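You operate a simulated robot arm through the tools that you are given. There is no shell and no other tool.

You run a simulated robot arm. Do the job below in one go: nothing can be reset, and whatever is moved stays where it is left.

JOB
Cool the room: both sill vents to FULL, top vent to HALF, till the room gauge shows GOOD.
Fine: unlatch each vent first; the vents stay open.

Only the result counts: the job must be done as asked and must still hold three seconds after the hand-in. Knocking over, shifting, dropping, spilling or breaking anything else fails it.

ROBOT AND FRAMES
A 6-joint arm with a three-finger gripper, fixed in place. Base frame: the origin is at the foot of the arm, x ahead of it, y to its left, z up. Readings come in mm, degrees, newtons and seconds.
Its first joint turns from -166.0 to 166.0 degrees. Payload 4.89 kg.
The TCP is the grasp point between the finger pads, 30 mm short of the fingertips. In the tool frame z runs along the fingers and y along their closing line. The gripper opens to 164 mm. The gripper's body begins 125 mm behind the TCP.
Orientation is told as [roll, pitch, yaw] about the base's x, y, z axes, in that order, counted from this pose: with the fingers straight down and closing along the base's y, the tool's x points along the base's -x, its y along +y and its z along -z.

CONTROLS
- The arm moves only by the tool send_rows. Its argument "steps" is a list of rows, each a list of 7 numbers: the shift along the base's x, y, z in units of 50 mm (1.0 is 50 mm), then the turn, a rotation vector about the base's x, y, z in units of 5 degrees (1.0 is 5 degrees), then the opening in per cent of the stroke, from 0 (shut) to 100 (fully open). In form: [[x, y, z, ax, ay, az, grip], ...]. A call has 1 to 20 rows; each row shifts and turns the commanded pose from where the row before left it. A call with a number of a shift or a turn outside -1 to 1 is refused whole. Each row takes 0.2 s and may step no farther than 50 mm and 8.6 degrees from the row before; otherwise, or with a gripper value out of range, the whole call is refused. A pose out of reach is approached as far as the arm can. The call stops where the force on the tool passes 90 N (or 10 N more than at its start, if that is more) or the arm is blocked; 0.2 s more then pass. Each finger travels about 108 mm/s and halts on what it meets, pressing with about 21 N; the grip force reading is that of the motor and also rises with nothing between the fingers. The clock runs only during rows and for 0.2 s after the last one: add rows that do not move to give the fingers time. It gives the time, the measured TCP pose, the force on the tool (base axes), the opening and the grip force at its end, in the units of the frame above (readings bear some noise), with the torque about the TCP (base axes, N m) and any sound that the robot's microphone picked up.
- Cameras (640 x 400 px; columns grow to the right, rows downward): "scene" is fixed at [398.9, 650.4, 1529.4]; the picture's right is [-1.00, -0.08, 0.00], its down [-0.03, 0.33, -0.94] and it looks along [0.07, -0.94, -0.33] (base axes); focal length 372 px, centre (320, 200). "wrist" rides on the gripper at [76, -2, -152] in the tool frame; the picture's right is [0.02, 1.00, 0.00], its down [-0.88, 0.02, -0.47] and it looks along [-0.47, 0.01, 0.88] (tool axes); focal length 247 px, centre (320, 200). There is no depth. A picture from a camera that has moved, and an enlarged one, comes with that camera's place and axes in the base frame and with its lens.
- snapshot(camera): a new picture of that camera. No time passes.
- lift_body(by): slides the trunk up (or, below 0, down) by that many mm; the arm rides with it, the base frame stays. It gives what a move gives, with no picture.
- inspect(camera, box): a new picture of the part [left, top, right, bottom] of that camera's present view, enlarged. No time passes.
- finish_job(): hands the job in; it is judged then, once.

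Places have to be worked out from the pictures, the camera data and where the tool is seen. Open the gripper and draw the arm clear of the work before you hand the job in, unless the task says otherwise.

The tools are called as a command line: name --pt "numbers of a row" for each row, then --argument value for the rest, lists and objects as JSON in quotes. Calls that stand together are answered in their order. send_rows: Moves the arm, as the interface text tells. Its arguments: {"type":"object","properties":{"steps":{"type":"array","items":{"type":"array","items":{"type":"number"}}}},"required":["steps"]} The other tools are called the same way: lift_body (by) slides the trunk up or down; snapshot (camera) takes a picture; inspect (camera, box) takes an enlarged picture of a part of a camera's view; finish_job () hands the job in.

At the start:

```text
clock: 0.0
eef_pos: [558.8, -156.8, 1269.8]
tcp_rot: [0.0, 0.0, 0.0]
contact_force: [0.2, -0.1, -0.7]
moment: [-0.01, -0.02, 0.01]
grip_width: 164.0
grasp_force: 0.0
trunk travel left (down, up): [-175.0, 215.0]
```

scene: 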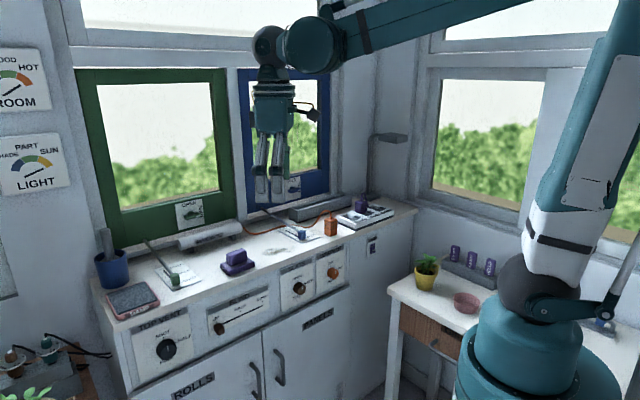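
wrist: 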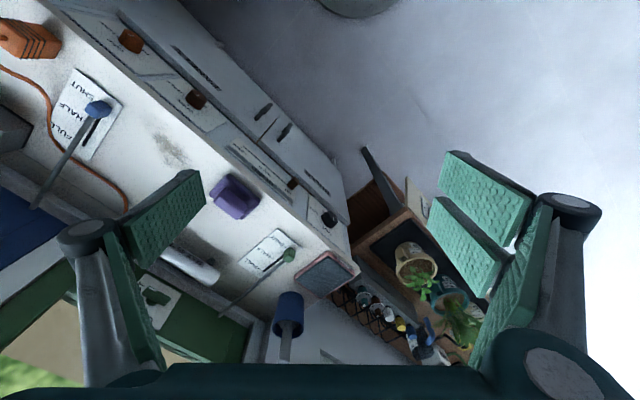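

The scene shows a counter with two lever plates (green and blue) and a panel with a knob, a slider and two small dials. I'll enlarge the parts to read the labels first.

inspect --camera "scene" --box '[80, 200, 240, 300]'

inspect --camera "scene" --box '[240, 180, 400, 280]'

inspect --camera "scene" --box '[100, 260, 260, 360]'

inspect --camera "scene" --box '[220, 240, 380, 340]'

inspect --camera "scene" --box '[0, 30, 160, 130]'

inspect --camera "scene" --box '[0, 120, 128, 200]'

inspect --camera "wrist" --box '[0, 0, 320, 200]'

inspect --camera "wrist" --box '[160, 160, 400, 310]'

```text
4.00 times, centred on (160, 250) of scene
camera zoom: at [398.9, 650.4, 1529.4], right [-1.0, -0.08, 0.0], down [-0.03, 0.33, -0.94], along [0.07, -0.94, -0.33], focal length 1487 px, centre (960, 0)
```

zoom: 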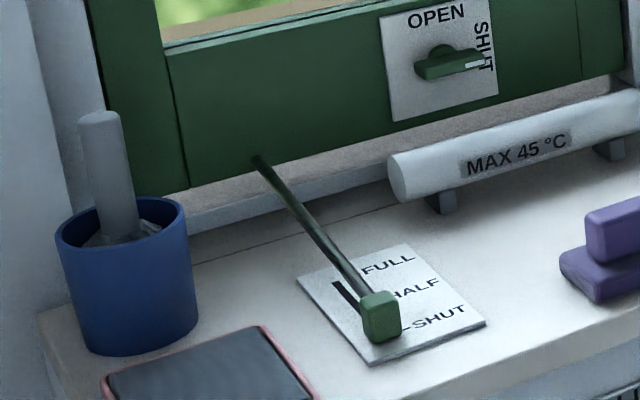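

```text
4.00 times, centred on (320, 230) of scene
camera zoom: at [398.9, 650.4, 1529.4], right [-1.0, -0.08, 0.0], down [-0.03, 0.33, -0.94], along [0.07, -0.94, -0.33], focal length 1487 px, centre (320, 80)
```

zoom: 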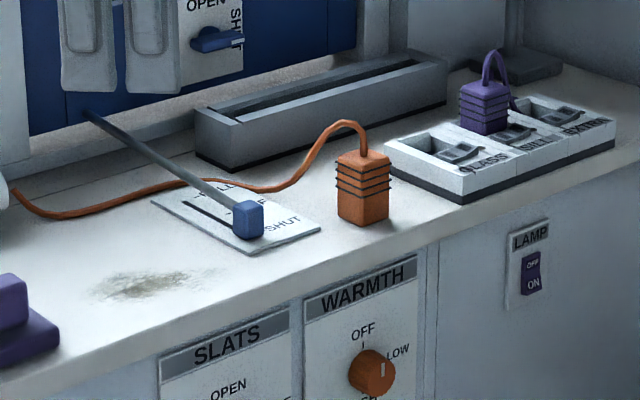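

```text
4.00 times, centred on (180, 310) of scene
camera zoom: at [398.9, 650.4, 1529.4], right [-1.0, -0.08, 0.0], down [-0.03, 0.33, -0.94], along [0.07, -0.94, -0.33], focal length 1487 px, centre (880, -240)
```

zoom: 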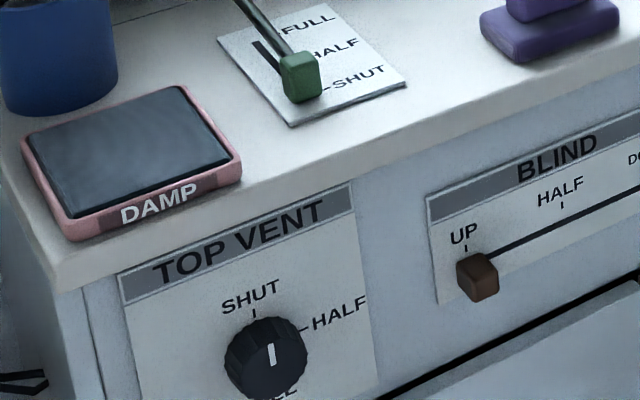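

```text
4.00 times, centred on (300, 290) of scene
camera zoom: at [398.9, 650.4, 1529.4], right [-1.0, -0.08, 0.0], down [-0.03, 0.33, -0.94], along [0.07, -0.94, -0.33], focal length 1487 px, centre (400, -160)
```

zoom: 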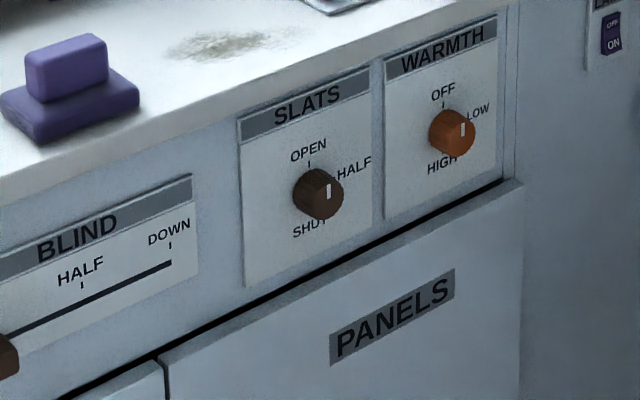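

```text
4.00 times, centred on (80, 80) of scene
camera zoom: at [398.9, 650.4, 1529.4], right [-1.0, -0.08, 0.0], down [-0.03, 0.33, -0.94], along [0.07, -0.94, -0.33], focal length 1487 px, centre (1280, 680)
```

zoom: 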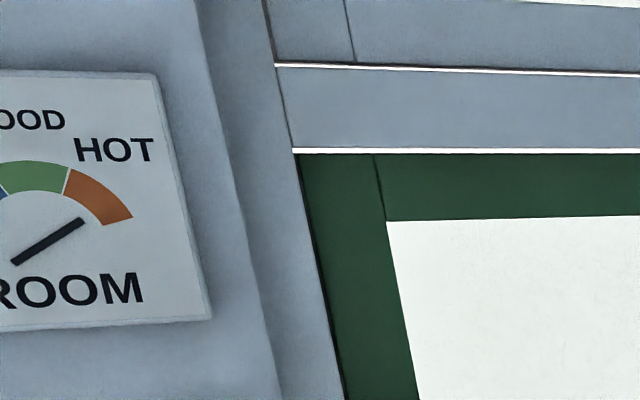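

```text
5.00 times, centred on (64, 160) of scene
camera zoom: at [398.9, 650.4, 1529.4], right [-1.0, -0.08, 0.0], down [-0.03, 0.33, -0.94], along [0.07, -0.94, -0.33], focal length 1859 px, centre (1600, 400)
```

zoom: 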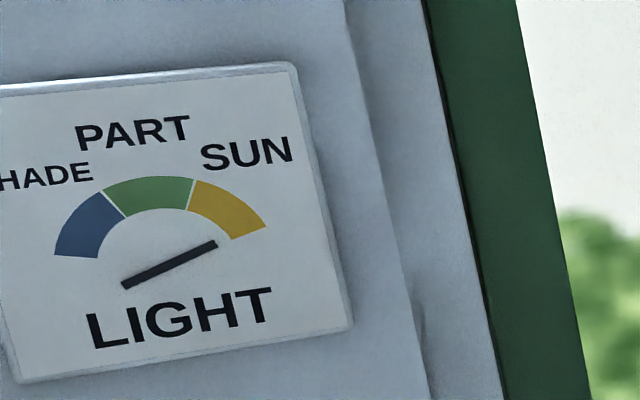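

```text
2.00 times, centred on (160, 100) of wrist
camera zoom: at [482.2, -160.1, 1421.7], right [-0.02, 1.0, 0.0], down [0.88, 0.02, 0.47], along [0.47, 0.01, -0.88], focal length 494 px, centre (640, 400)
```

zoom: 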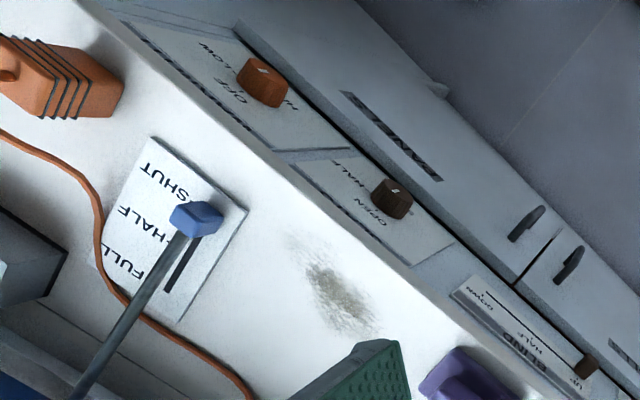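

```text
2.67 times, centred on (280, 235) of wrist
camera zoom: at [482.2, -160.1, 1421.7], right [-0.02, 1.0, 0.0], down [0.88, 0.02, 0.47], along [0.47, 0.01, -0.88], focal length 659 px, centre (427, 107)
```

zoom: 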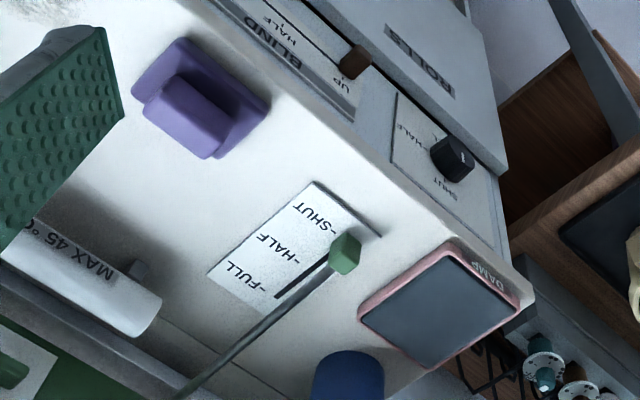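

Triangulating the levers puts the green knob near (870,-225,973) and the blue knob near (552,-545,975). So the counter runs along (0.707,0.707) and the windows lie toward (0.707,-0.707). I'll check the top of the window and the other areas for a top vent latch.

inspect --camera "scene" --box '[50, 0, 290, 150]'

inspect --camera "scene" --box '[230, 60, 390, 220]'

inspect --camera "scene" --box '[110, 300, 230, 400]'

inspect --camera "scene" --box '[160, 180, 280, 260]'

inspect --camera "scene" --box '[0, 300, 130, 400]'

inspect --camera "scene" --box '[360, 0, 640, 180]'

inspect --camera "scene" --box '[0, 40, 80, 90]'

```text
2.67 times, centred on (170, 75) of scene
camera zoom: at [398.9, 650.4, 1529.4], right [-1.0, -0.08, 0.0], down [-0.03, 0.33, -0.94], along [0.07, -0.94, -0.33], focal length 992 px, centre (720, 533)
```

zoom: 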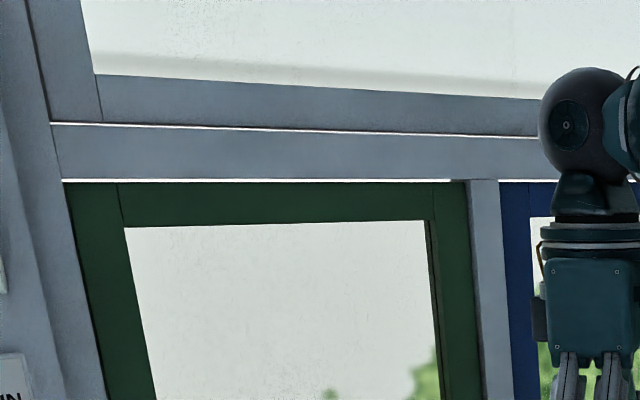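

```text
2.50 times, centred on (310, 140) of scene
camera zoom: at [398.9, 650.4, 1529.4], right [-1.0, -0.08, 0.0], down [-0.03, 0.33, -0.94], along [0.07, -0.94, -0.33], focal length 930 px, centre (345, 350)
```

zoom: 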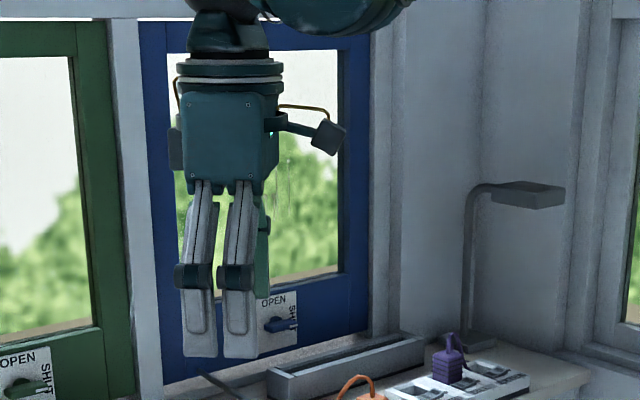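

```text
4.00 times, centred on (170, 350) of scene
camera zoom: at [398.9, 650.4, 1529.4], right [-1.0, -0.08, 0.0], down [-0.03, 0.33, -0.94], along [0.07, -0.94, -0.33], focal length 1487 px, centre (920, -400)
```

zoom: 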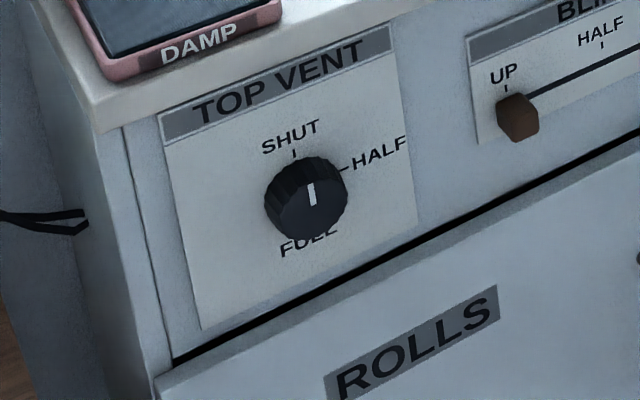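

```text
5.00 times, centred on (220, 220) of scene
camera zoom: at [398.9, 650.4, 1529.4], right [-1.0, -0.08, 0.0], down [-0.03, 0.33, -0.94], along [0.07, -0.94, -0.33], focal length 1859 px, centre (820, 100)
```

zoom: 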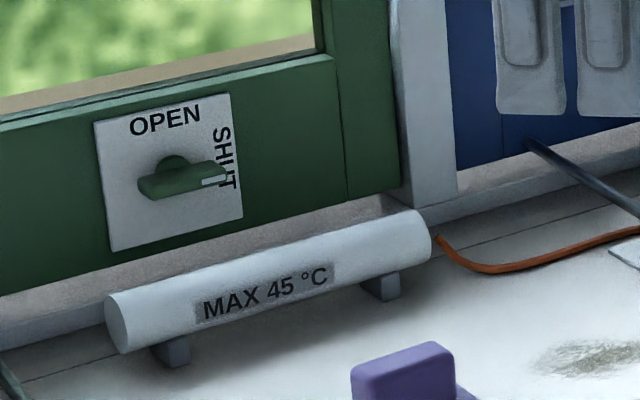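

```text
4.00 times, centred on (65, 350) of scene
camera zoom: at [398.9, 650.4, 1529.4], right [-1.0, -0.08, 0.0], down [-0.03, 0.33, -0.94], along [0.07, -0.94, -0.33], focal length 1487 px, centre (1340, -400)
```

zoom: 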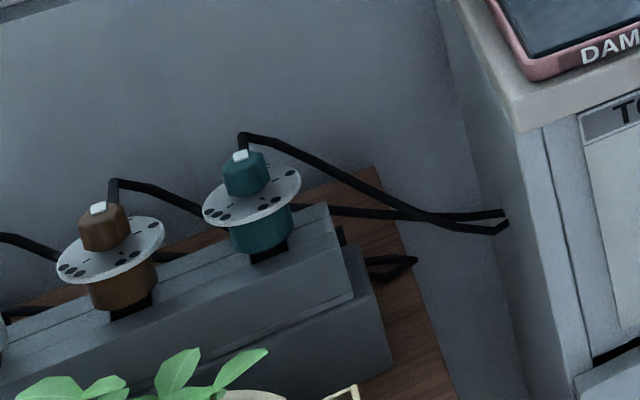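

```text
2.22 times, centred on (500, 90) of scene
camera zoom: at [398.9, 650.4, 1529.4], right [-1.0, -0.08, 0.0], down [-0.03, 0.33, -0.94], along [0.07, -0.94, -0.33], focal length 826 px, centre (-80, 444)
```

zoom: 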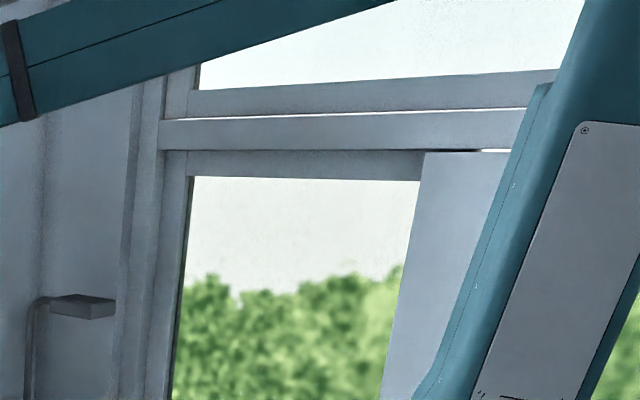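

```text
8.00 times, centred on (40, 65) of scene
camera zoom: at [398.9, 650.4, 1529.4], right [-1.0, -0.08, 0.0], down [-0.03, 0.33, -0.94], along [0.07, -0.94, -0.33], focal length 2975 px, centre (2560, 1280)
```

zoom: 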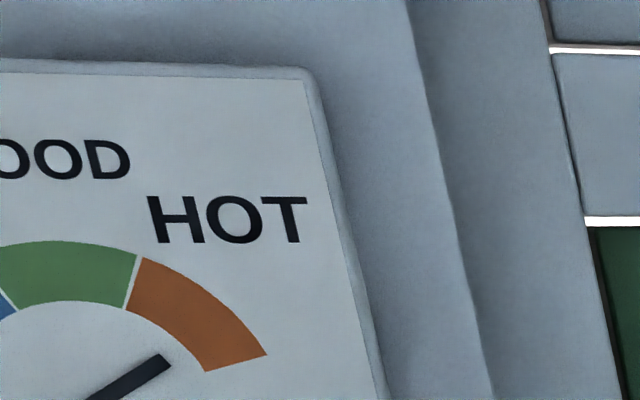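

I see no separate latch for the top vent; only its SHUT/HALF/FULL knob. Each sill vent has a turn handle at SHUT that has to go to OPEN. I'll turn the tool horizontal toward the windows, with the fingers closing vertically, while drifting toward the green window.

send_rows --pt "0.094 -0.079 -0.05 -0.849 -0.351 0.351 60" --pt "0.094 -0.079 -0.05 -0.849 -0.351 0.351 60" --pt "0.094 -0.079 -0.05 -0.849 -0.351 0.351 60" --pt "0.094 -0.079 -0.05 -0.849 -0.351 0.351 60" --pt "0.094 -0.079 -0.05 -0.849 -0.351 0.351 60" --pt "0.094 -0.079 -0.05 -0.849 -0.351 0.351 60" --pt "0.094 -0.079 -0.05 -0.849 -0.351 0.351 60" --pt "0.094 -0.079 -0.05 -0.849 -0.351 0.351 60" --pt "0.094 -0.079 -0.05 -0.849 -0.351 0.351 60" --pt "0.094 -0.079 -0.05 -0.849 -0.351 0.351 60" --pt "0.094 -0.079 -0.05 -0.849 -0.351 0.351 60" --pt "0.094 -0.079 -0.05 -0.849 -0.351 0.351 60" --pt "0.094 -0.079 -0.05 -0.849 -0.351 0.351 60" --pt "0.094 -0.079 -0.05 -0.849 -0.351 0.351 60" --pt "0.094 -0.079 -0.05 -0.849 -0.351 0.351 60" --pt "0.094 -0.079 -0.05 -0.849 -0.351 0.351 60" --pt "0.094 -0.079 -0.05 -0.849 -0.351 0.351 60" --pt "0.094 -0.079 -0.05 -0.849 -0.351 0.351 60" --pt "0.094 -0.079 -0.05 -0.849 -0.351 0.351 60" --pt "0.094 -0.079 -0.05 -0.849 -0.351 0.351 60"

snapshot --camera "wrist"

snapshot --camera "scene"

```text
clock: 4.2
eef_pos: [651.3, -236.1, 1220.2]
tcp_rot: [-90.1, 0.0, 44.8]
contact_force: [-0.8, 0.1, 0.7]
moment: [0.05, 0.02, 0.07]
grip_width: 98.2
grasp_force: 0.1
trunk travel left (down, up): [-175.0, 215.0]
```

```text
taken
camera wrist: at [490.2, -184.1, 1220.6], right [-0.01, -0.02, -1.0], down [0.29, 0.96, -0.02], along [0.96, -0.29, -0.01], focal length 247 px, centre (320, 200)
```

wrist: 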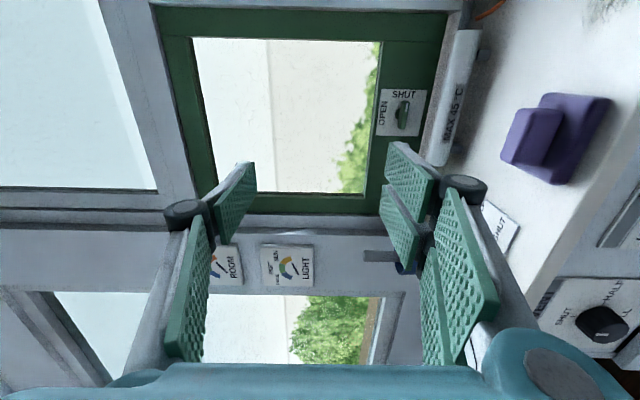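

```text
taken
```

scene: 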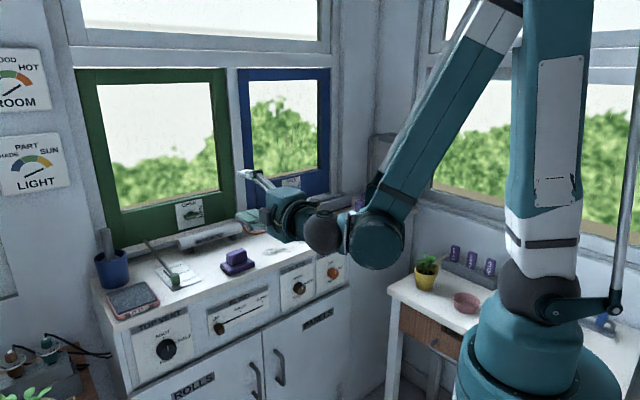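

The tool is now horizontal as planned. I'll enlarge the green latch and both gauges from here.

inspect --camera "wrist" --box '[360, 70, 460, 150]'

inspect --camera "scene" --box '[160, 190, 220, 240]'

inspect --camera "scene" --box '[260, 165, 320, 215]'

inspect --camera "wrist" --box '[190, 230, 330, 300]'

```text
5.00 times, centred on (410, 110) of wrist
camera zoom: at [490.2, -184.1, 1220.6], right [-0.01, -0.02, -1.0], down [0.29, 0.96, -0.02], along [0.96, -0.29, -0.01], focal length 1235 px, centre (-130, 650)
```

zoom: 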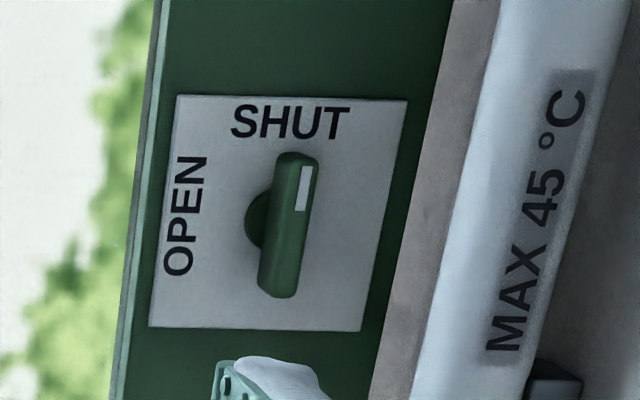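

```text
8.00 times, centred on (190, 215) of scene
camera zoom: at [398.9, 650.4, 1529.4], right [-1.0, -0.08, 0.0], down [-0.03, 0.33, -0.94], along [0.07, -0.94, -0.33], focal length 2975 px, centre (1360, 80)
```

zoom: 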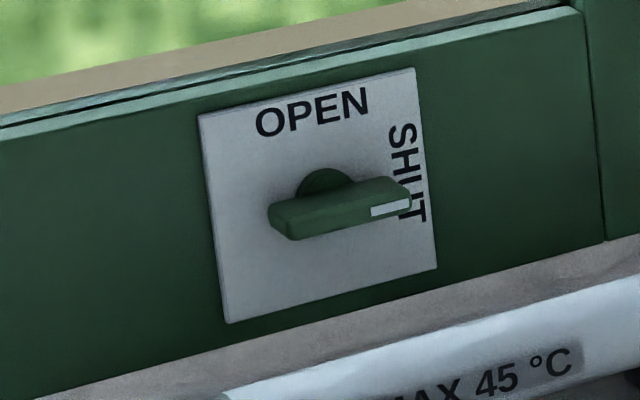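

```text
8.00 times, centred on (290, 190) of scene
camera zoom: at [398.9, 650.4, 1529.4], right [-1.0, -0.08, 0.0], down [-0.03, 0.33, -0.94], along [0.07, -0.94, -0.33], focal length 2975 px, centre (560, 280)
```

zoom: 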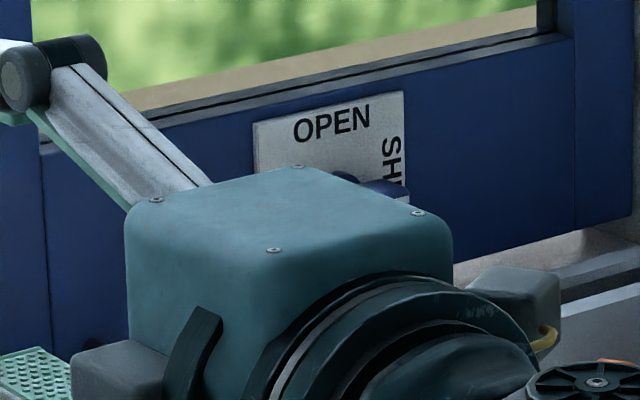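

```text
4.57 times, centred on (260, 265) of wrist
camera zoom: at [490.2, -184.1, 1220.6], right [-0.01, -0.02, -1.0], down [0.29, 0.96, -0.02], along [0.96, -0.29, -0.01], focal length 1129 px, centre (594, -97)
```

zoom: 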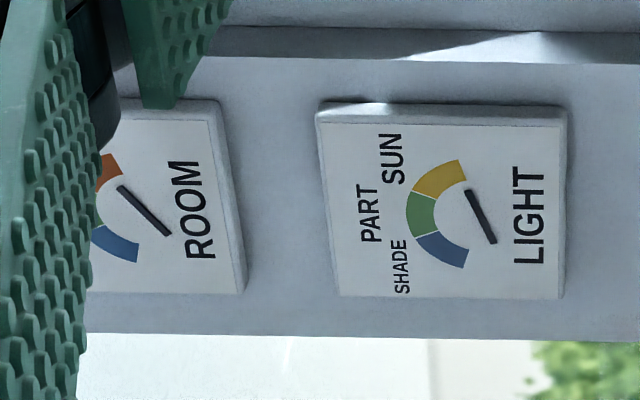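

The handle is a bar centred on its hub, at about (922,-495,1053). Gripping it vertically would bring the gripper body close to the heater tube and stamp. So I'll roll the tool 90° (camera up, closing line level), tilt it down, shut the fingers and push the handle's end around instead.

send_rows --pt "0.182 -0.167 -0.111 -0.707 0.707 0 0" --pt "0.182 -0.167 -0.111 -0.707 0.707 0 0" --pt "0.182 -0.167 -0.111 -0.707 0.707 0 0" --pt "0.182 -0.167 -0.111 -0.707 0.707 0 0" --pt "0.182 -0.167 -0.111 -0.707 0.707 0 0" --pt "0.182 -0.167 -0.111 -0.707 0.707 0 0" --pt "0.182 -0.167 -0.111 -0.707 0.707 0 0" --pt "0.182 -0.167 -0.111 -0.707 0.707 0 0" --pt "0.182 -0.167 -0.111 -0.707 0.707 0 0" --pt "0.182 -0.167 -0.111 -0.707 0.707 0 0" --pt "0.182 -0.167 -0.111 -0.707 0.707 0 0" --pt "0.182 -0.167 -0.111 -0.707 0.707 0 0" --pt "0.182 -0.167 -0.111 -0.707 0.707 0 0" --pt "0.182 -0.167 -0.111 -0.707 0.707 0 0" --pt "0.182 -0.167 -0.111 -0.707 0.707 0 0" --pt "0.182 -0.167 -0.111 -0.707 0.707 0 0" --pt "0.182 -0.167 -0.111 -0.707 0.707 0 0" --pt "0.182 -0.167 -0.111 -0.707 0.707 0 0" --pt "0 0 0 0.707 0.707 0 0" --pt "0 0 0 0.707 0.707 0 0"

snapshot --camera "wrist"

snapshot --camera "scene"

```text
clock: 8.4
eef_pos: [816.1, -387.4, 1118.4]
tcp_rot: [-0.9, 80.2, 134.2]
contact_force: [0.6, 0.0, -0.4]
moment: [-0.06, -0.03, -0.11]
grip_width: 0.1
grasp_force: 21.5
trunk travel left (down, up): [-175.0, 215.0]
```

```text
taken
camera wrist: at [720.8, -290.0, 1220.9], right [-0.7, -0.71, 0.02], down [-0.45, 0.42, -0.79], along [0.55, -0.56, -0.62], focal length 247 px, centre (320, 200)
```

wrist: 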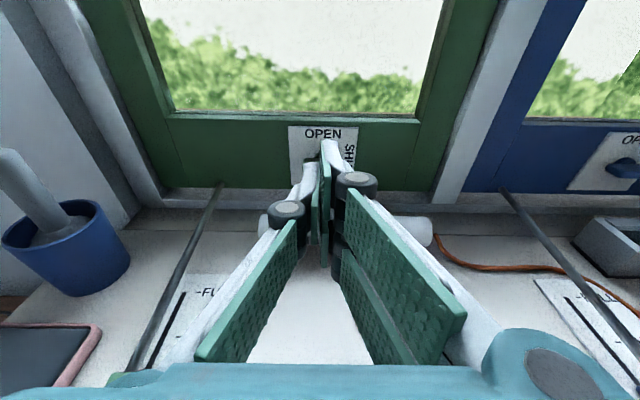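

```text
taken
```

scene: 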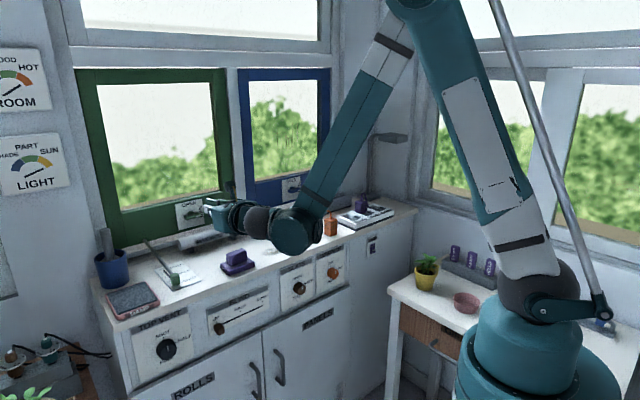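

The tool is now camera-up with the fingers shut, and the fingers cover the handle in this view. I'll enlarge it to see where the fingertips are relative to the plate.

inspect --camera "wrist" --box '[250, 90, 410, 190]'

inspect --camera "scene" --box '[150, 180, 270, 255]'

inspect --camera "wrist" --box '[560, 100, 640, 200]'

```text
4.00 times, centred on (330, 140) of wrist
camera zoom: at [720.8, -290.0, 1220.9], right [-0.7, -0.71, 0.02], down [-0.45, 0.42, -0.79], along [0.55, -0.56, -0.62], focal length 988 px, centre (280, 440)
```

zoom: 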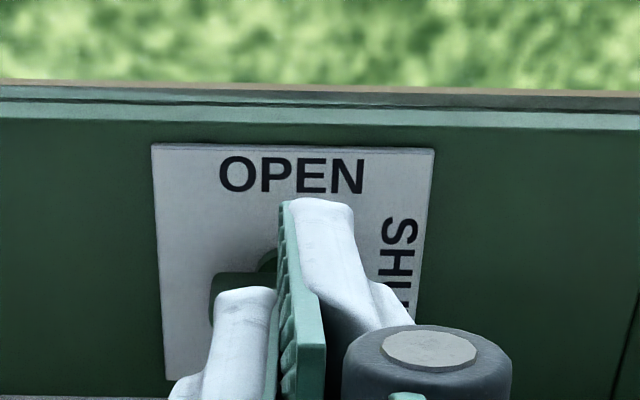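

```text
5.33 times, centred on (210, 218) of scene
camera zoom: at [398.9, 650.4, 1529.4], right [-1.0, -0.08, 0.0], down [-0.03, 0.33, -0.94], along [0.07, -0.94, -0.33], focal length 1983 px, centre (907, 107)
```

zoom: 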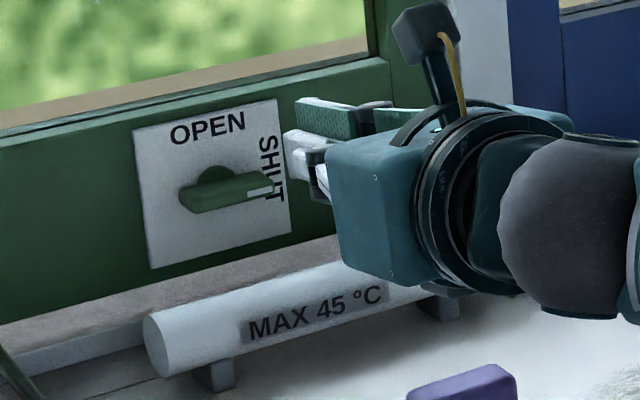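

```text
4.00 times, centred on (600, 150) of wrist
camera zoom: at [720.8, -290.0, 1220.9], right [-0.7, -0.71, 0.02], down [-0.45, 0.42, -0.79], along [0.55, -0.56, -0.62], focal length 988 px, centre (-800, 400)
```

zoom: 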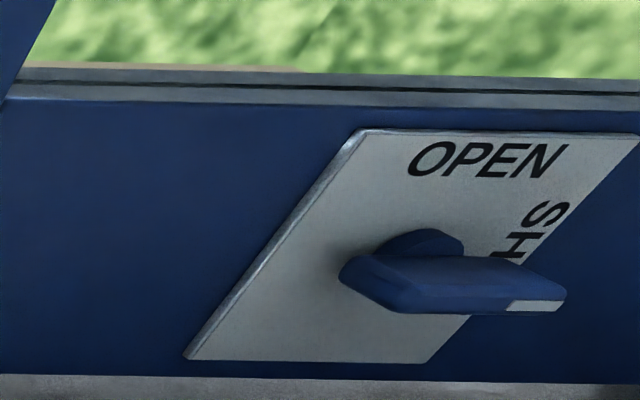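

The fingertips sit in front of the plate. I'll enlarge the scene view of the shut fingers to see their true outline before I touch anything.

inspect --camera "scene" --box '[195, 190, 235, 215]'

inspect --camera "wrist" --box '[160, 120, 520, 345]'

```text
16.00 times, centred on (215, 202) of scene
camera zoom: at [398.9, 650.4, 1529.4], right [-1.0, -0.08, 0.0], down [-0.03, 0.33, -0.94], along [0.07, -0.94, -0.33], focal length 5950 px, centre (2000, 160)
```

zoom: 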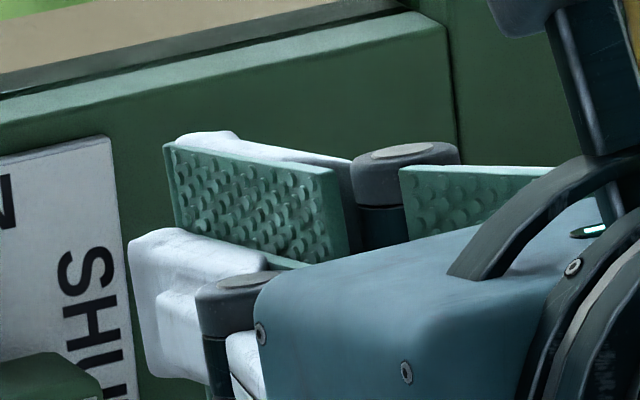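

```text
1.78 times, centred on (340, 232) of wrist
camera zoom: at [720.8, -290.0, 1220.9], right [-0.7, -0.71, 0.02], down [-0.45, 0.42, -0.79], along [0.55, -0.56, -0.62], focal length 439 px, centre (284, 142)
```

zoom: 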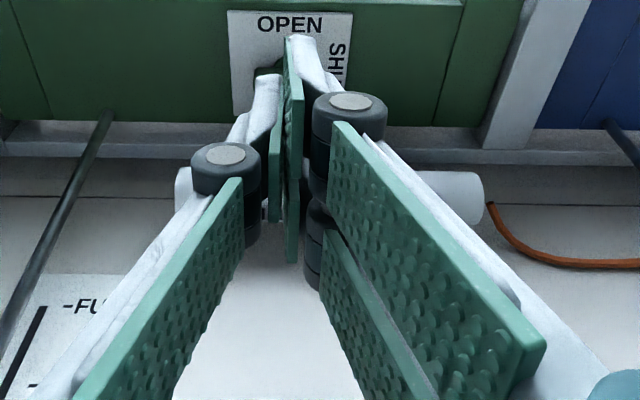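

The gripper has a double finger on the right and a single one on the left, so its real height is more than 26 mm. I'll move right and down a little with 10° more tilt to get a clear close view of the handle.

send_rows --pt "-0.152 -0.294 -0.215 0.707 0.707 0 0" --pt "-0.152 -0.294 -0.215 0.707 0.707 0 0" --pt "-0.152 -0.294 -0.215 0 0 0 0" --pt "-0.152 -0.294 -0.215 0 0 0 0" --pt "0 0 0 0 0 0 0"

snapshot --camera "wrist"

inspect --camera "wrist" --box '[180, 60, 420, 210]'

inspect --camera "scene" --box '[160, 180, 240, 240]'

```text
clock: 9.6
eef_pos: [787.6, -444.6, 1077.1]
tcp_rot: [-0.4, 70.3, 134.5]
contact_force: [0.1, 0.3, 0.4]
moment: [0.03, -0.03, -0.02]
grip_width: 0.3
grasp_force: 21.2
trunk travel left (down, up): [-175.0, 215.0]
```

```text
taken
camera wrist: at [704.0, -361.8, 1201.0], right [-0.7, -0.71, 0.02], down [-0.54, 0.51, -0.67], along [0.47, -0.48, -0.74], focal length 247 px, centre (320, 200)
```

wrist: 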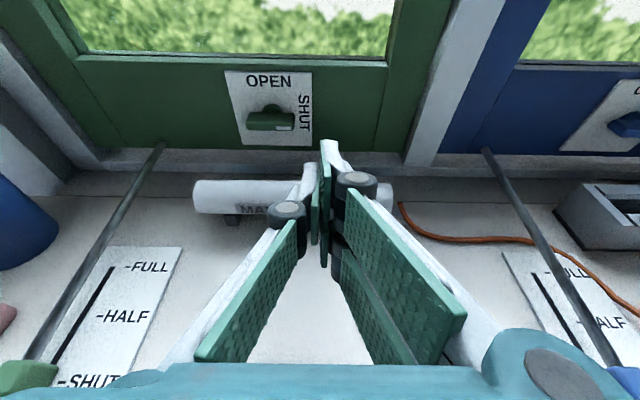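

```text
2.67 times, centred on (300, 135) of wrist
camera zoom: at [704.0, -361.8, 1201.0], right [-0.7, -0.71, 0.02], down [-0.54, 0.51, -0.67], along [0.47, -0.48, -0.74], focal length 659 px, centre (373, 373)
```

zoom: 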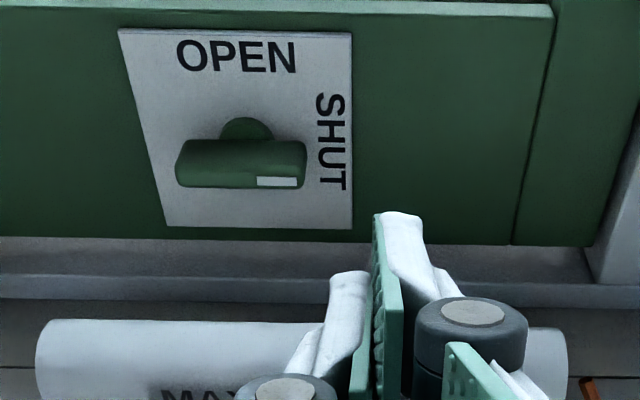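

```text
6.67 times, centred on (200, 210) of scene
camera zoom: at [398.9, 650.4, 1529.4], right [-1.0, -0.08, 0.0], down [-0.03, 0.33, -0.94], along [0.07, -0.94, -0.33], focal length 2479 px, centre (1120, 133)
```

zoom: 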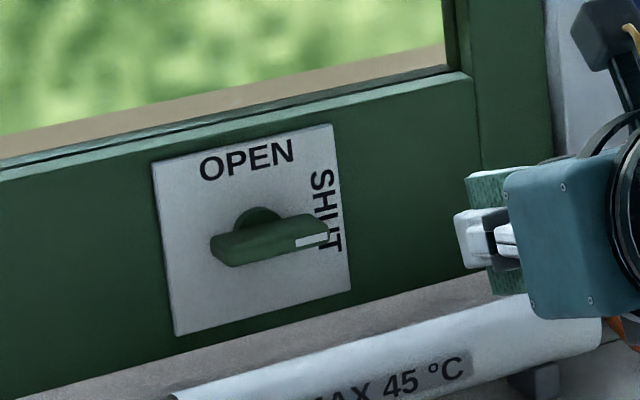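

From three views I place the handle's centre at n≈1015, a≈300, z≈1047 (n points toward the window, a along the counter). The bar half-length is about 29 mm, the plate is near n≈1037, and the tube top is near z≈993. I'll push with the left (single) finger only, opened about 60 mm, and come in just right of the bar's end first.

send_rows --pt "-0.304 -0.304 0 0 0 0 36.6" --pt "0 0 0 0 0 0 36.6" --pt "0.629 -0.629 -0.15 0 0 0 36.6" --pt "0.629 -0.629 -0.15 0 0 0 36.6" --pt "0 0 0 0 0 0 36.6"

snapshot --camera "wrist"

inspect --camera "scene" --box '[160, 180, 240, 240]'

```text
clock: 10.8
eef_pos: [836.4, -522.7, 1063.0]
tcp_rot: [-0.3, 70.1, 134.5]
contact_force: [1.1, -0.7, -0.9]
moment: [-0.03, -0.03, -0.04]
grip_width: 59.8
grasp_force: 0.1
trunk travel left (down, up): [-175.0, 215.0]
```

```text
taken
camera wrist: at [753.8, -439.8, 1186.9], right [-0.7, -0.71, 0.02], down [-0.54, 0.51, -0.67], along [0.47, -0.48, -0.74], focal length 247 px, centre (320, 200)
```

wrist: 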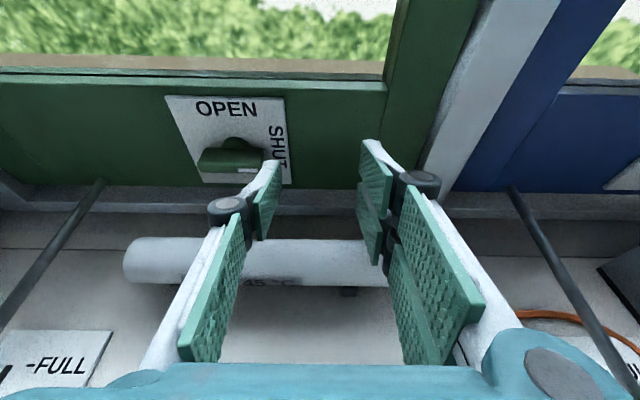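

```text
6.67 times, centred on (200, 210) of scene
camera zoom: at [398.9, 650.4, 1529.4], right [-1.0, -0.08, 0.0], down [-0.03, 0.33, -0.94], along [0.07, -0.94, -0.33], focal length 2479 px, centre (1120, 133)
```

zoom: 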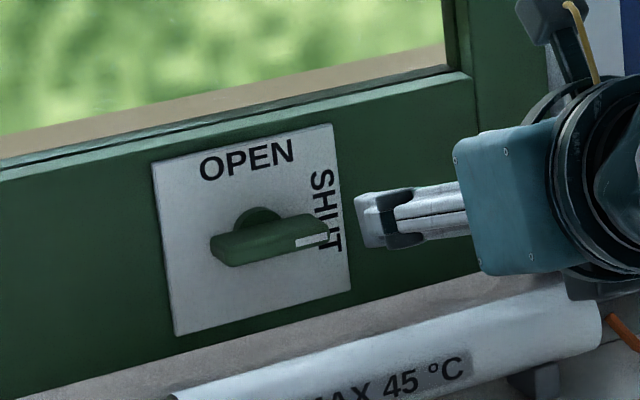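

The left finger is right of the handle end. I'll enlarge this view to refine the handle's position and the finger's depth.

inspect --camera "wrist" --box '[150, 85, 310, 185]'

```text
4.00 times, centred on (230, 135) of wrist
camera zoom: at [753.8, -439.8, 1186.9], right [-0.7, -0.71, 0.02], down [-0.54, 0.51, -0.67], along [0.47, -0.48, -0.74], focal length 988 px, centre (680, 460)
```

zoom: 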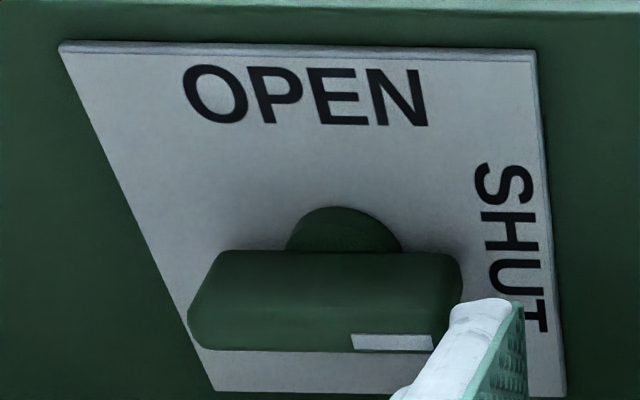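

Refined: plate plane n≈1038, hub at a≈298, z≈1046, and the bar is thin with its front edge near n≈1003. I'll move in beside the bar's end, then down below its level.

send_rows --pt "0.205 -0.205 0 0 0 0 36.6" --pt "0.205 -0.205 0 0 0 0 36.6" --pt "0 0 -0.262 0 0 0 36.6" --pt "0 0 -0.262 0 0 0 36.6" --pt "0 0 -0.262 0 0 0 36.6" --pt "0 0 0 0 0 0 36.6"

snapshot --camera "wrist"

inspect --camera "scene" --box '[160, 180, 240, 240]'

```text
clock: 12.2
eef_pos: [853.6, -545.5, 1024.6]
tcp_rot: [-0.4, 70.4, 134.7]
contact_force: [11.5, -12.2, 33.9]
moment: [-0.22, 1.45, 0.6]
grip_width: 60.2
grasp_force: 0.0
trunk travel left (down, up): [-175.0, 215.0]
```

```text
taken
camera wrist: at [772.7, -461.7, 1146.8], right [-0.7, -0.71, 0.02], down [-0.54, 0.51, -0.67], along [0.47, -0.48, -0.74], focal length 247 px, centre (320, 200)
```

wrist: 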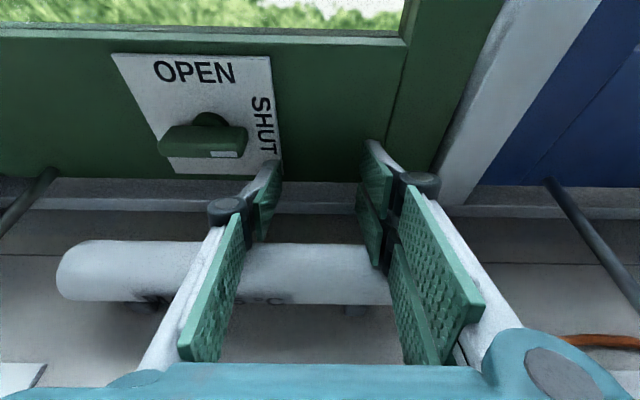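

```text
6.67 times, centred on (200, 210) of scene
camera zoom: at [398.9, 650.4, 1529.4], right [-1.0, -0.08, 0.0], down [-0.03, 0.33, -0.94], along [0.07, -0.94, -0.33], focal length 2479 px, centre (1120, 133)
```

zoom: 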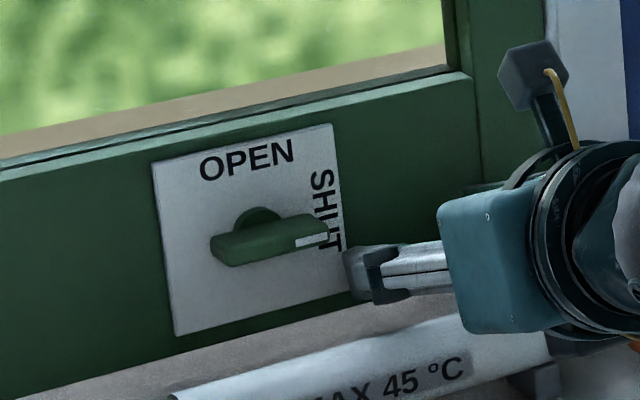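

Contact: about 34 N upward and toward the window, so the lower right (double) finger touched the heater tube. I'll lift 15 mm at once and roll the tool 20° so the double finger sits higher than the pushing finger.

send_rows --pt "0 0 0.3 0 0 0 36.6" --pt "0 0 0 -0.6645 0.6645 0.342 36.6" --pt "0 0 0 -0.6645 0.6645 0.342 36.6" --pt "0 0 0 -0.6645 0.6645 0.342 36.6" --pt "0 0 0 -0.6645 0.6645 0.342 36.6" --pt "0 0 0 0 0 0 36.6"

snapshot --camera "wrist"

inspect --camera "scene" --box '[160, 180, 240, 240]'

```text
clock: 13.6
eef_pos: [854.5, -543.9, 1036.9]
tcp_rot: [43.5, 62.3, -178.0]
contact_force: [-0.2, 0.4, 0.3]
moment: [0.0, 0.04, 0.03]
grip_width: 60.2
grasp_force: 0.0
trunk travel left (down, up): [-175.0, 215.0]
```

```text
taken
camera wrist: at [788.5, -441.3, 1155.7], right [-0.57, -0.75, 0.34], down [-0.74, 0.29, -0.61], along [0.36, -0.6, -0.71], focal length 247 px, centre (320, 200)
```

wrist: 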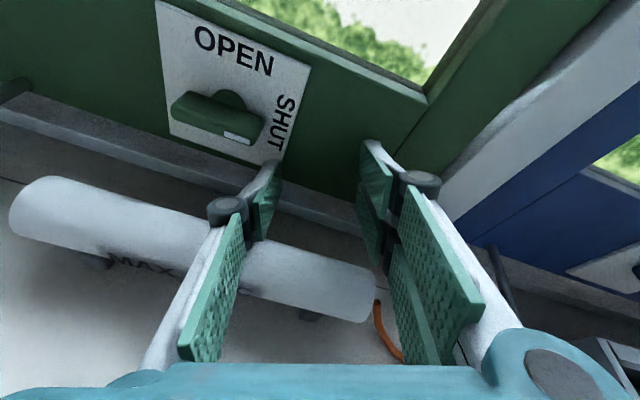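

```text
6.67 times, centred on (200, 210) of scene
camera zoom: at [398.9, 650.4, 1529.4], right [-1.0, -0.08, 0.0], down [-0.03, 0.33, -0.94], along [0.07, -0.94, -0.33], focal length 2479 px, centre (1120, 133)
```

zoom: 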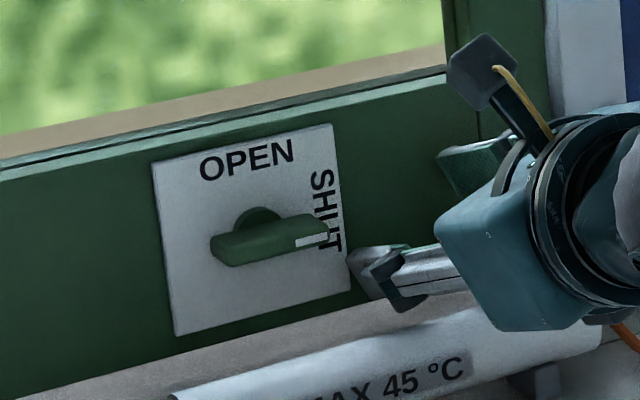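

No force now, and the tube has not moved. I'll slide the finger 26 mm left, under the handle's right end.

send_rows --pt "0.187 0.187 0 0 0 0 36.6" --pt "0.187 0.187 0 0 0 0 36.6" --pt "0 0 0 0 0 0 36.6"

inspect --camera "wrist" --box '[130, 20, 370, 220]'

inspect --camera "scene" --box '[160, 180, 240, 240]'

```text
clock: 14.4
eef_pos: [873.0, -525.6, 1038.7]
tcp_rot: [43.5, 62.3, -178.1]
contact_force: [0.6, -0.7, 0.6]
moment: [0.0, 0.01, -0.01]
grip_width: 60.3
grasp_force: 0.1
trunk travel left (down, up): [-175.0, 215.0]
```

```text
2.00 times, centred on (250, 120) of wrist
camera zoom: at [808.0, -422.7, 1156.5], right [-0.57, -0.75, 0.34], down [-0.74, 0.29, -0.61], along [0.36, -0.6, -0.71], focal length 494 px, centre (460, 360)
```

zoom: 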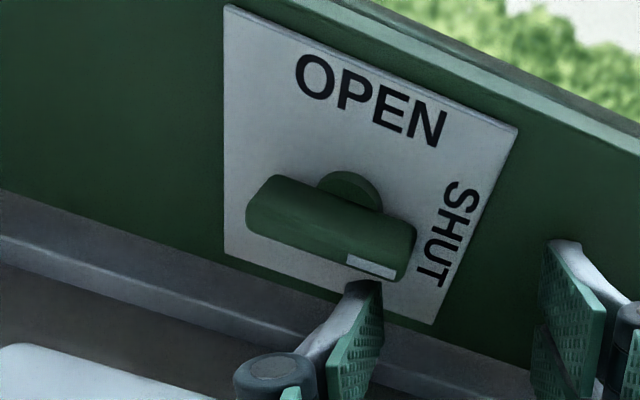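

```text
6.67 times, centred on (200, 210) of scene
camera zoom: at [398.9, 650.4, 1529.4], right [-1.0, -0.08, 0.0], down [-0.03, 0.33, -0.94], along [0.07, -0.94, -0.33], focal length 2479 px, centre (1120, 133)
```

zoom: 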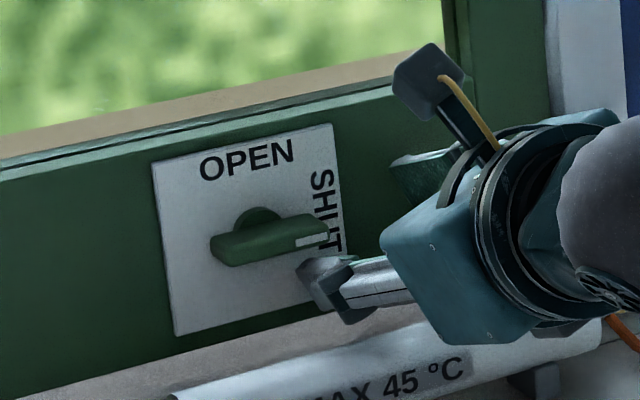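

The finger is right under the marked end of the handle. I'll push up along the arc, roughly the first half, and then look.

send_rows --pt "0 0 0.1 0 0 0 36.6" --pt "-0.064 -0.064 0.12 0 0 0 36.6" --pt "-0.042 -0.042 0.126 0 0 0 36.6" --pt "0.021 0.021 0.094 0 0 0 36.6"

inspect --camera "wrist" --box '[130, 20, 370, 220]'

inspect --camera "scene" --box '[160, 180, 240, 240]'

```text
clock: 15.4
eef_pos: [870.0, -529.0, 1059.0]
tcp_rot: [43.2, 62.3, -178.0]
contact_force: [-1.6, 0.2, -0.2]
moment: [-0.01, 0.02, -0.01]
grip_width: 59.6
grasp_force: 0.0
trunk travel left (down, up): [-175.0, 215.0]
```

```text
2.00 times, centred on (250, 120) of wrist
camera zoom: at [803.6, -426.4, 1178.7], right [-0.57, -0.75, 0.34], down [-0.74, 0.29, -0.61], along [0.36, -0.6, -0.71], focal length 494 px, centre (460, 360)
```

zoom: 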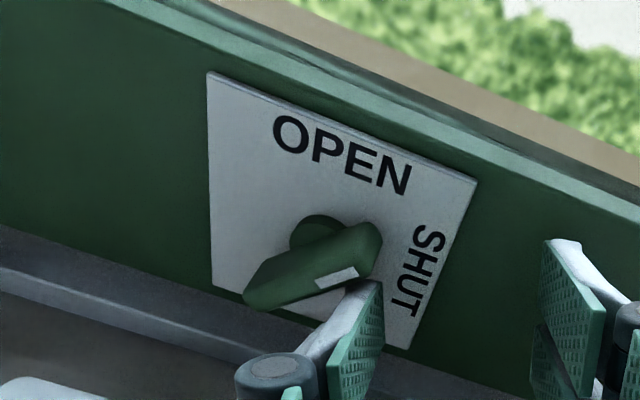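

```text
6.67 times, centred on (200, 210) of scene
camera zoom: at [398.9, 650.4, 1529.4], right [-1.0, -0.08, 0.0], down [-0.03, 0.33, -0.94], along [0.07, -0.94, -0.33], focal length 2479 px, centre (1120, 133)
```

zoom: 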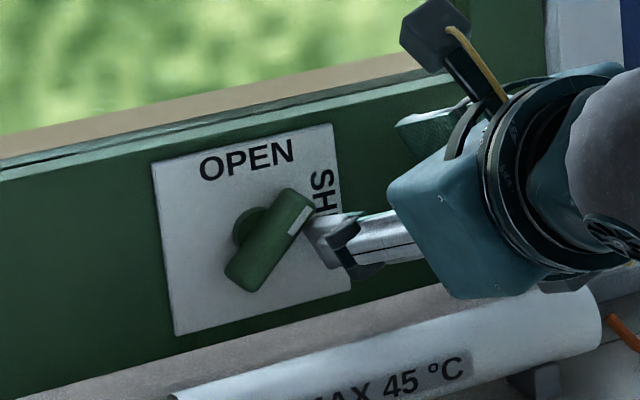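

The handle has turned about 50° with very little force. I'll continue the arc to vertical.

send_rows --pt "0.035 0.035 0.098 0 0 0 36.6" --pt "0.064 0.064 0.062 0 0 0 36.6" --pt "0.071 0.071 0.04 0 0 0 36.6" --pt "0 0 0 0 0 0 36.6"

inspect --camera "wrist" --box '[130, 20, 370, 220]'

inspect --camera "scene" --box '[160, 180, 240, 240]'

```text
clock: 16.4
eef_pos: [876.2, -521.2, 1070.3]
tcp_rot: [43.3, 62.4, -178.2]
contact_force: [-2.1, -3.8, -2.2]
moment: [-0.03, 0.1, -0.11]
grip_width: 59.3
grasp_force: 0.0
trunk travel left (down, up): [-175.0, 215.0]
```

```text
2.00 times, centred on (250, 120) of wrist
camera zoom: at [812.5, -418.8, 1188.6], right [-0.57, -0.75, 0.34], down [-0.74, 0.29, -0.61], along [0.36, -0.6, -0.71], focal length 494 px, centre (460, 360)
```

zoom: 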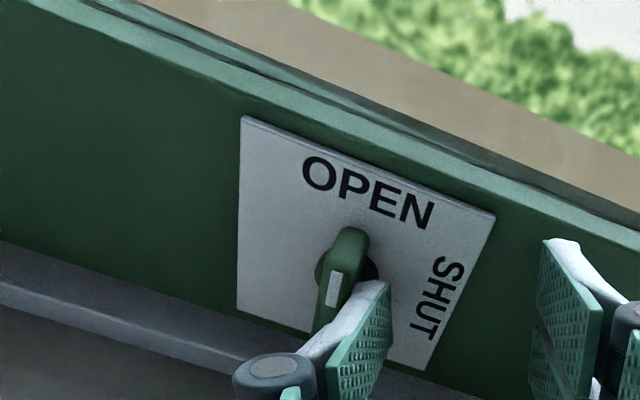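

```text
6.67 times, centred on (200, 210) of scene
camera zoom: at [398.9, 650.4, 1529.4], right [-1.0, -0.08, 0.0], down [-0.03, 0.33, -0.94], along [0.07, -0.94, -0.33], focal length 2479 px, centre (1120, 133)
```

zoom: 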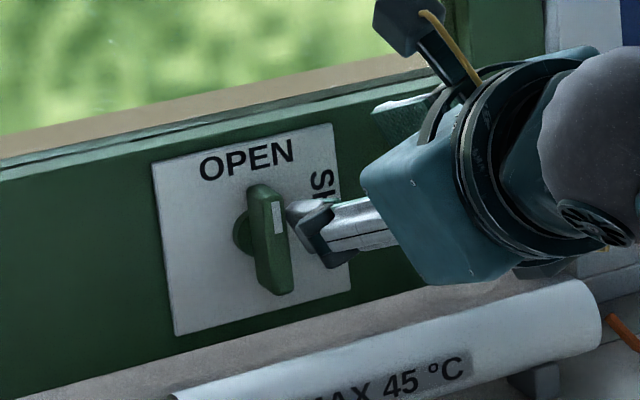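

The handle looks vertical and the reading shows about 4 N sideways, possibly its stop. I'll nudge 2 mm further to confirm.

send_rows --pt "0.028 0.028 0 0 0 0 36.6" --pt "0 0 0 0 0 0 36.6"

inspect --camera "scene" --box '[160, 180, 240, 240]'

```text
clock: 17.0
eef_pos: [878.7, -518.8, 1069.4]
tcp_rot: [43.4, 62.2, -178.1]
contact_force: [-2.4, -3.4, -2.5]
moment: [-0.05, 0.07, -0.09]
grip_width: 60.4
grasp_force: 0.0
trunk travel left (down, up): [-175.0, 215.0]
```

```text
6.67 times, centred on (200, 210) of scene
camera zoom: at [398.9, 650.4, 1529.4], right [-1.0, -0.08, 0.0], down [-0.03, 0.33, -0.94], along [0.07, -0.94, -0.33], focal length 2479 px, centre (1120, 133)
```

zoom: 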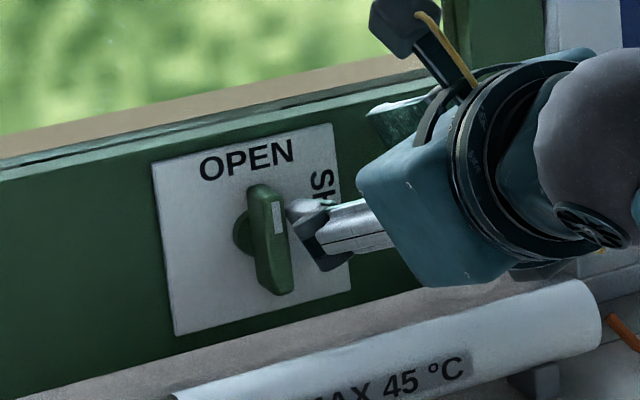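

The handle looks unchanged, so it is probably at its stop. I'll check from the wrist camera.

inspect --camera "wrist" --box '[200, 60, 360, 200]'

```text
2.86 times, centred on (280, 130) of wrist
camera zoom: at [813.7, -416.9, 1188.4], right [-0.57, -0.75, 0.34], down [-0.74, 0.29, -0.61], along [0.36, -0.6, -0.71], focal length 706 px, centre (434, 400)
```

zoom: 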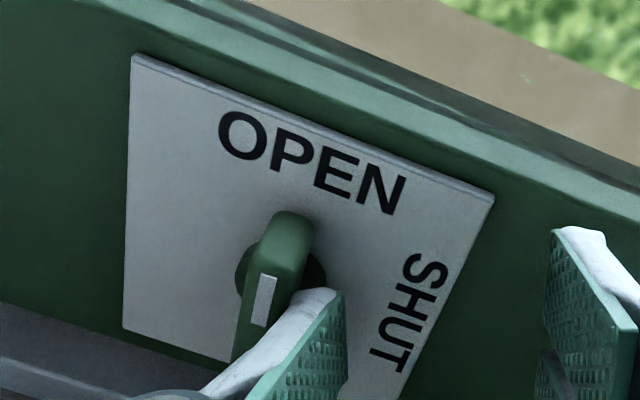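

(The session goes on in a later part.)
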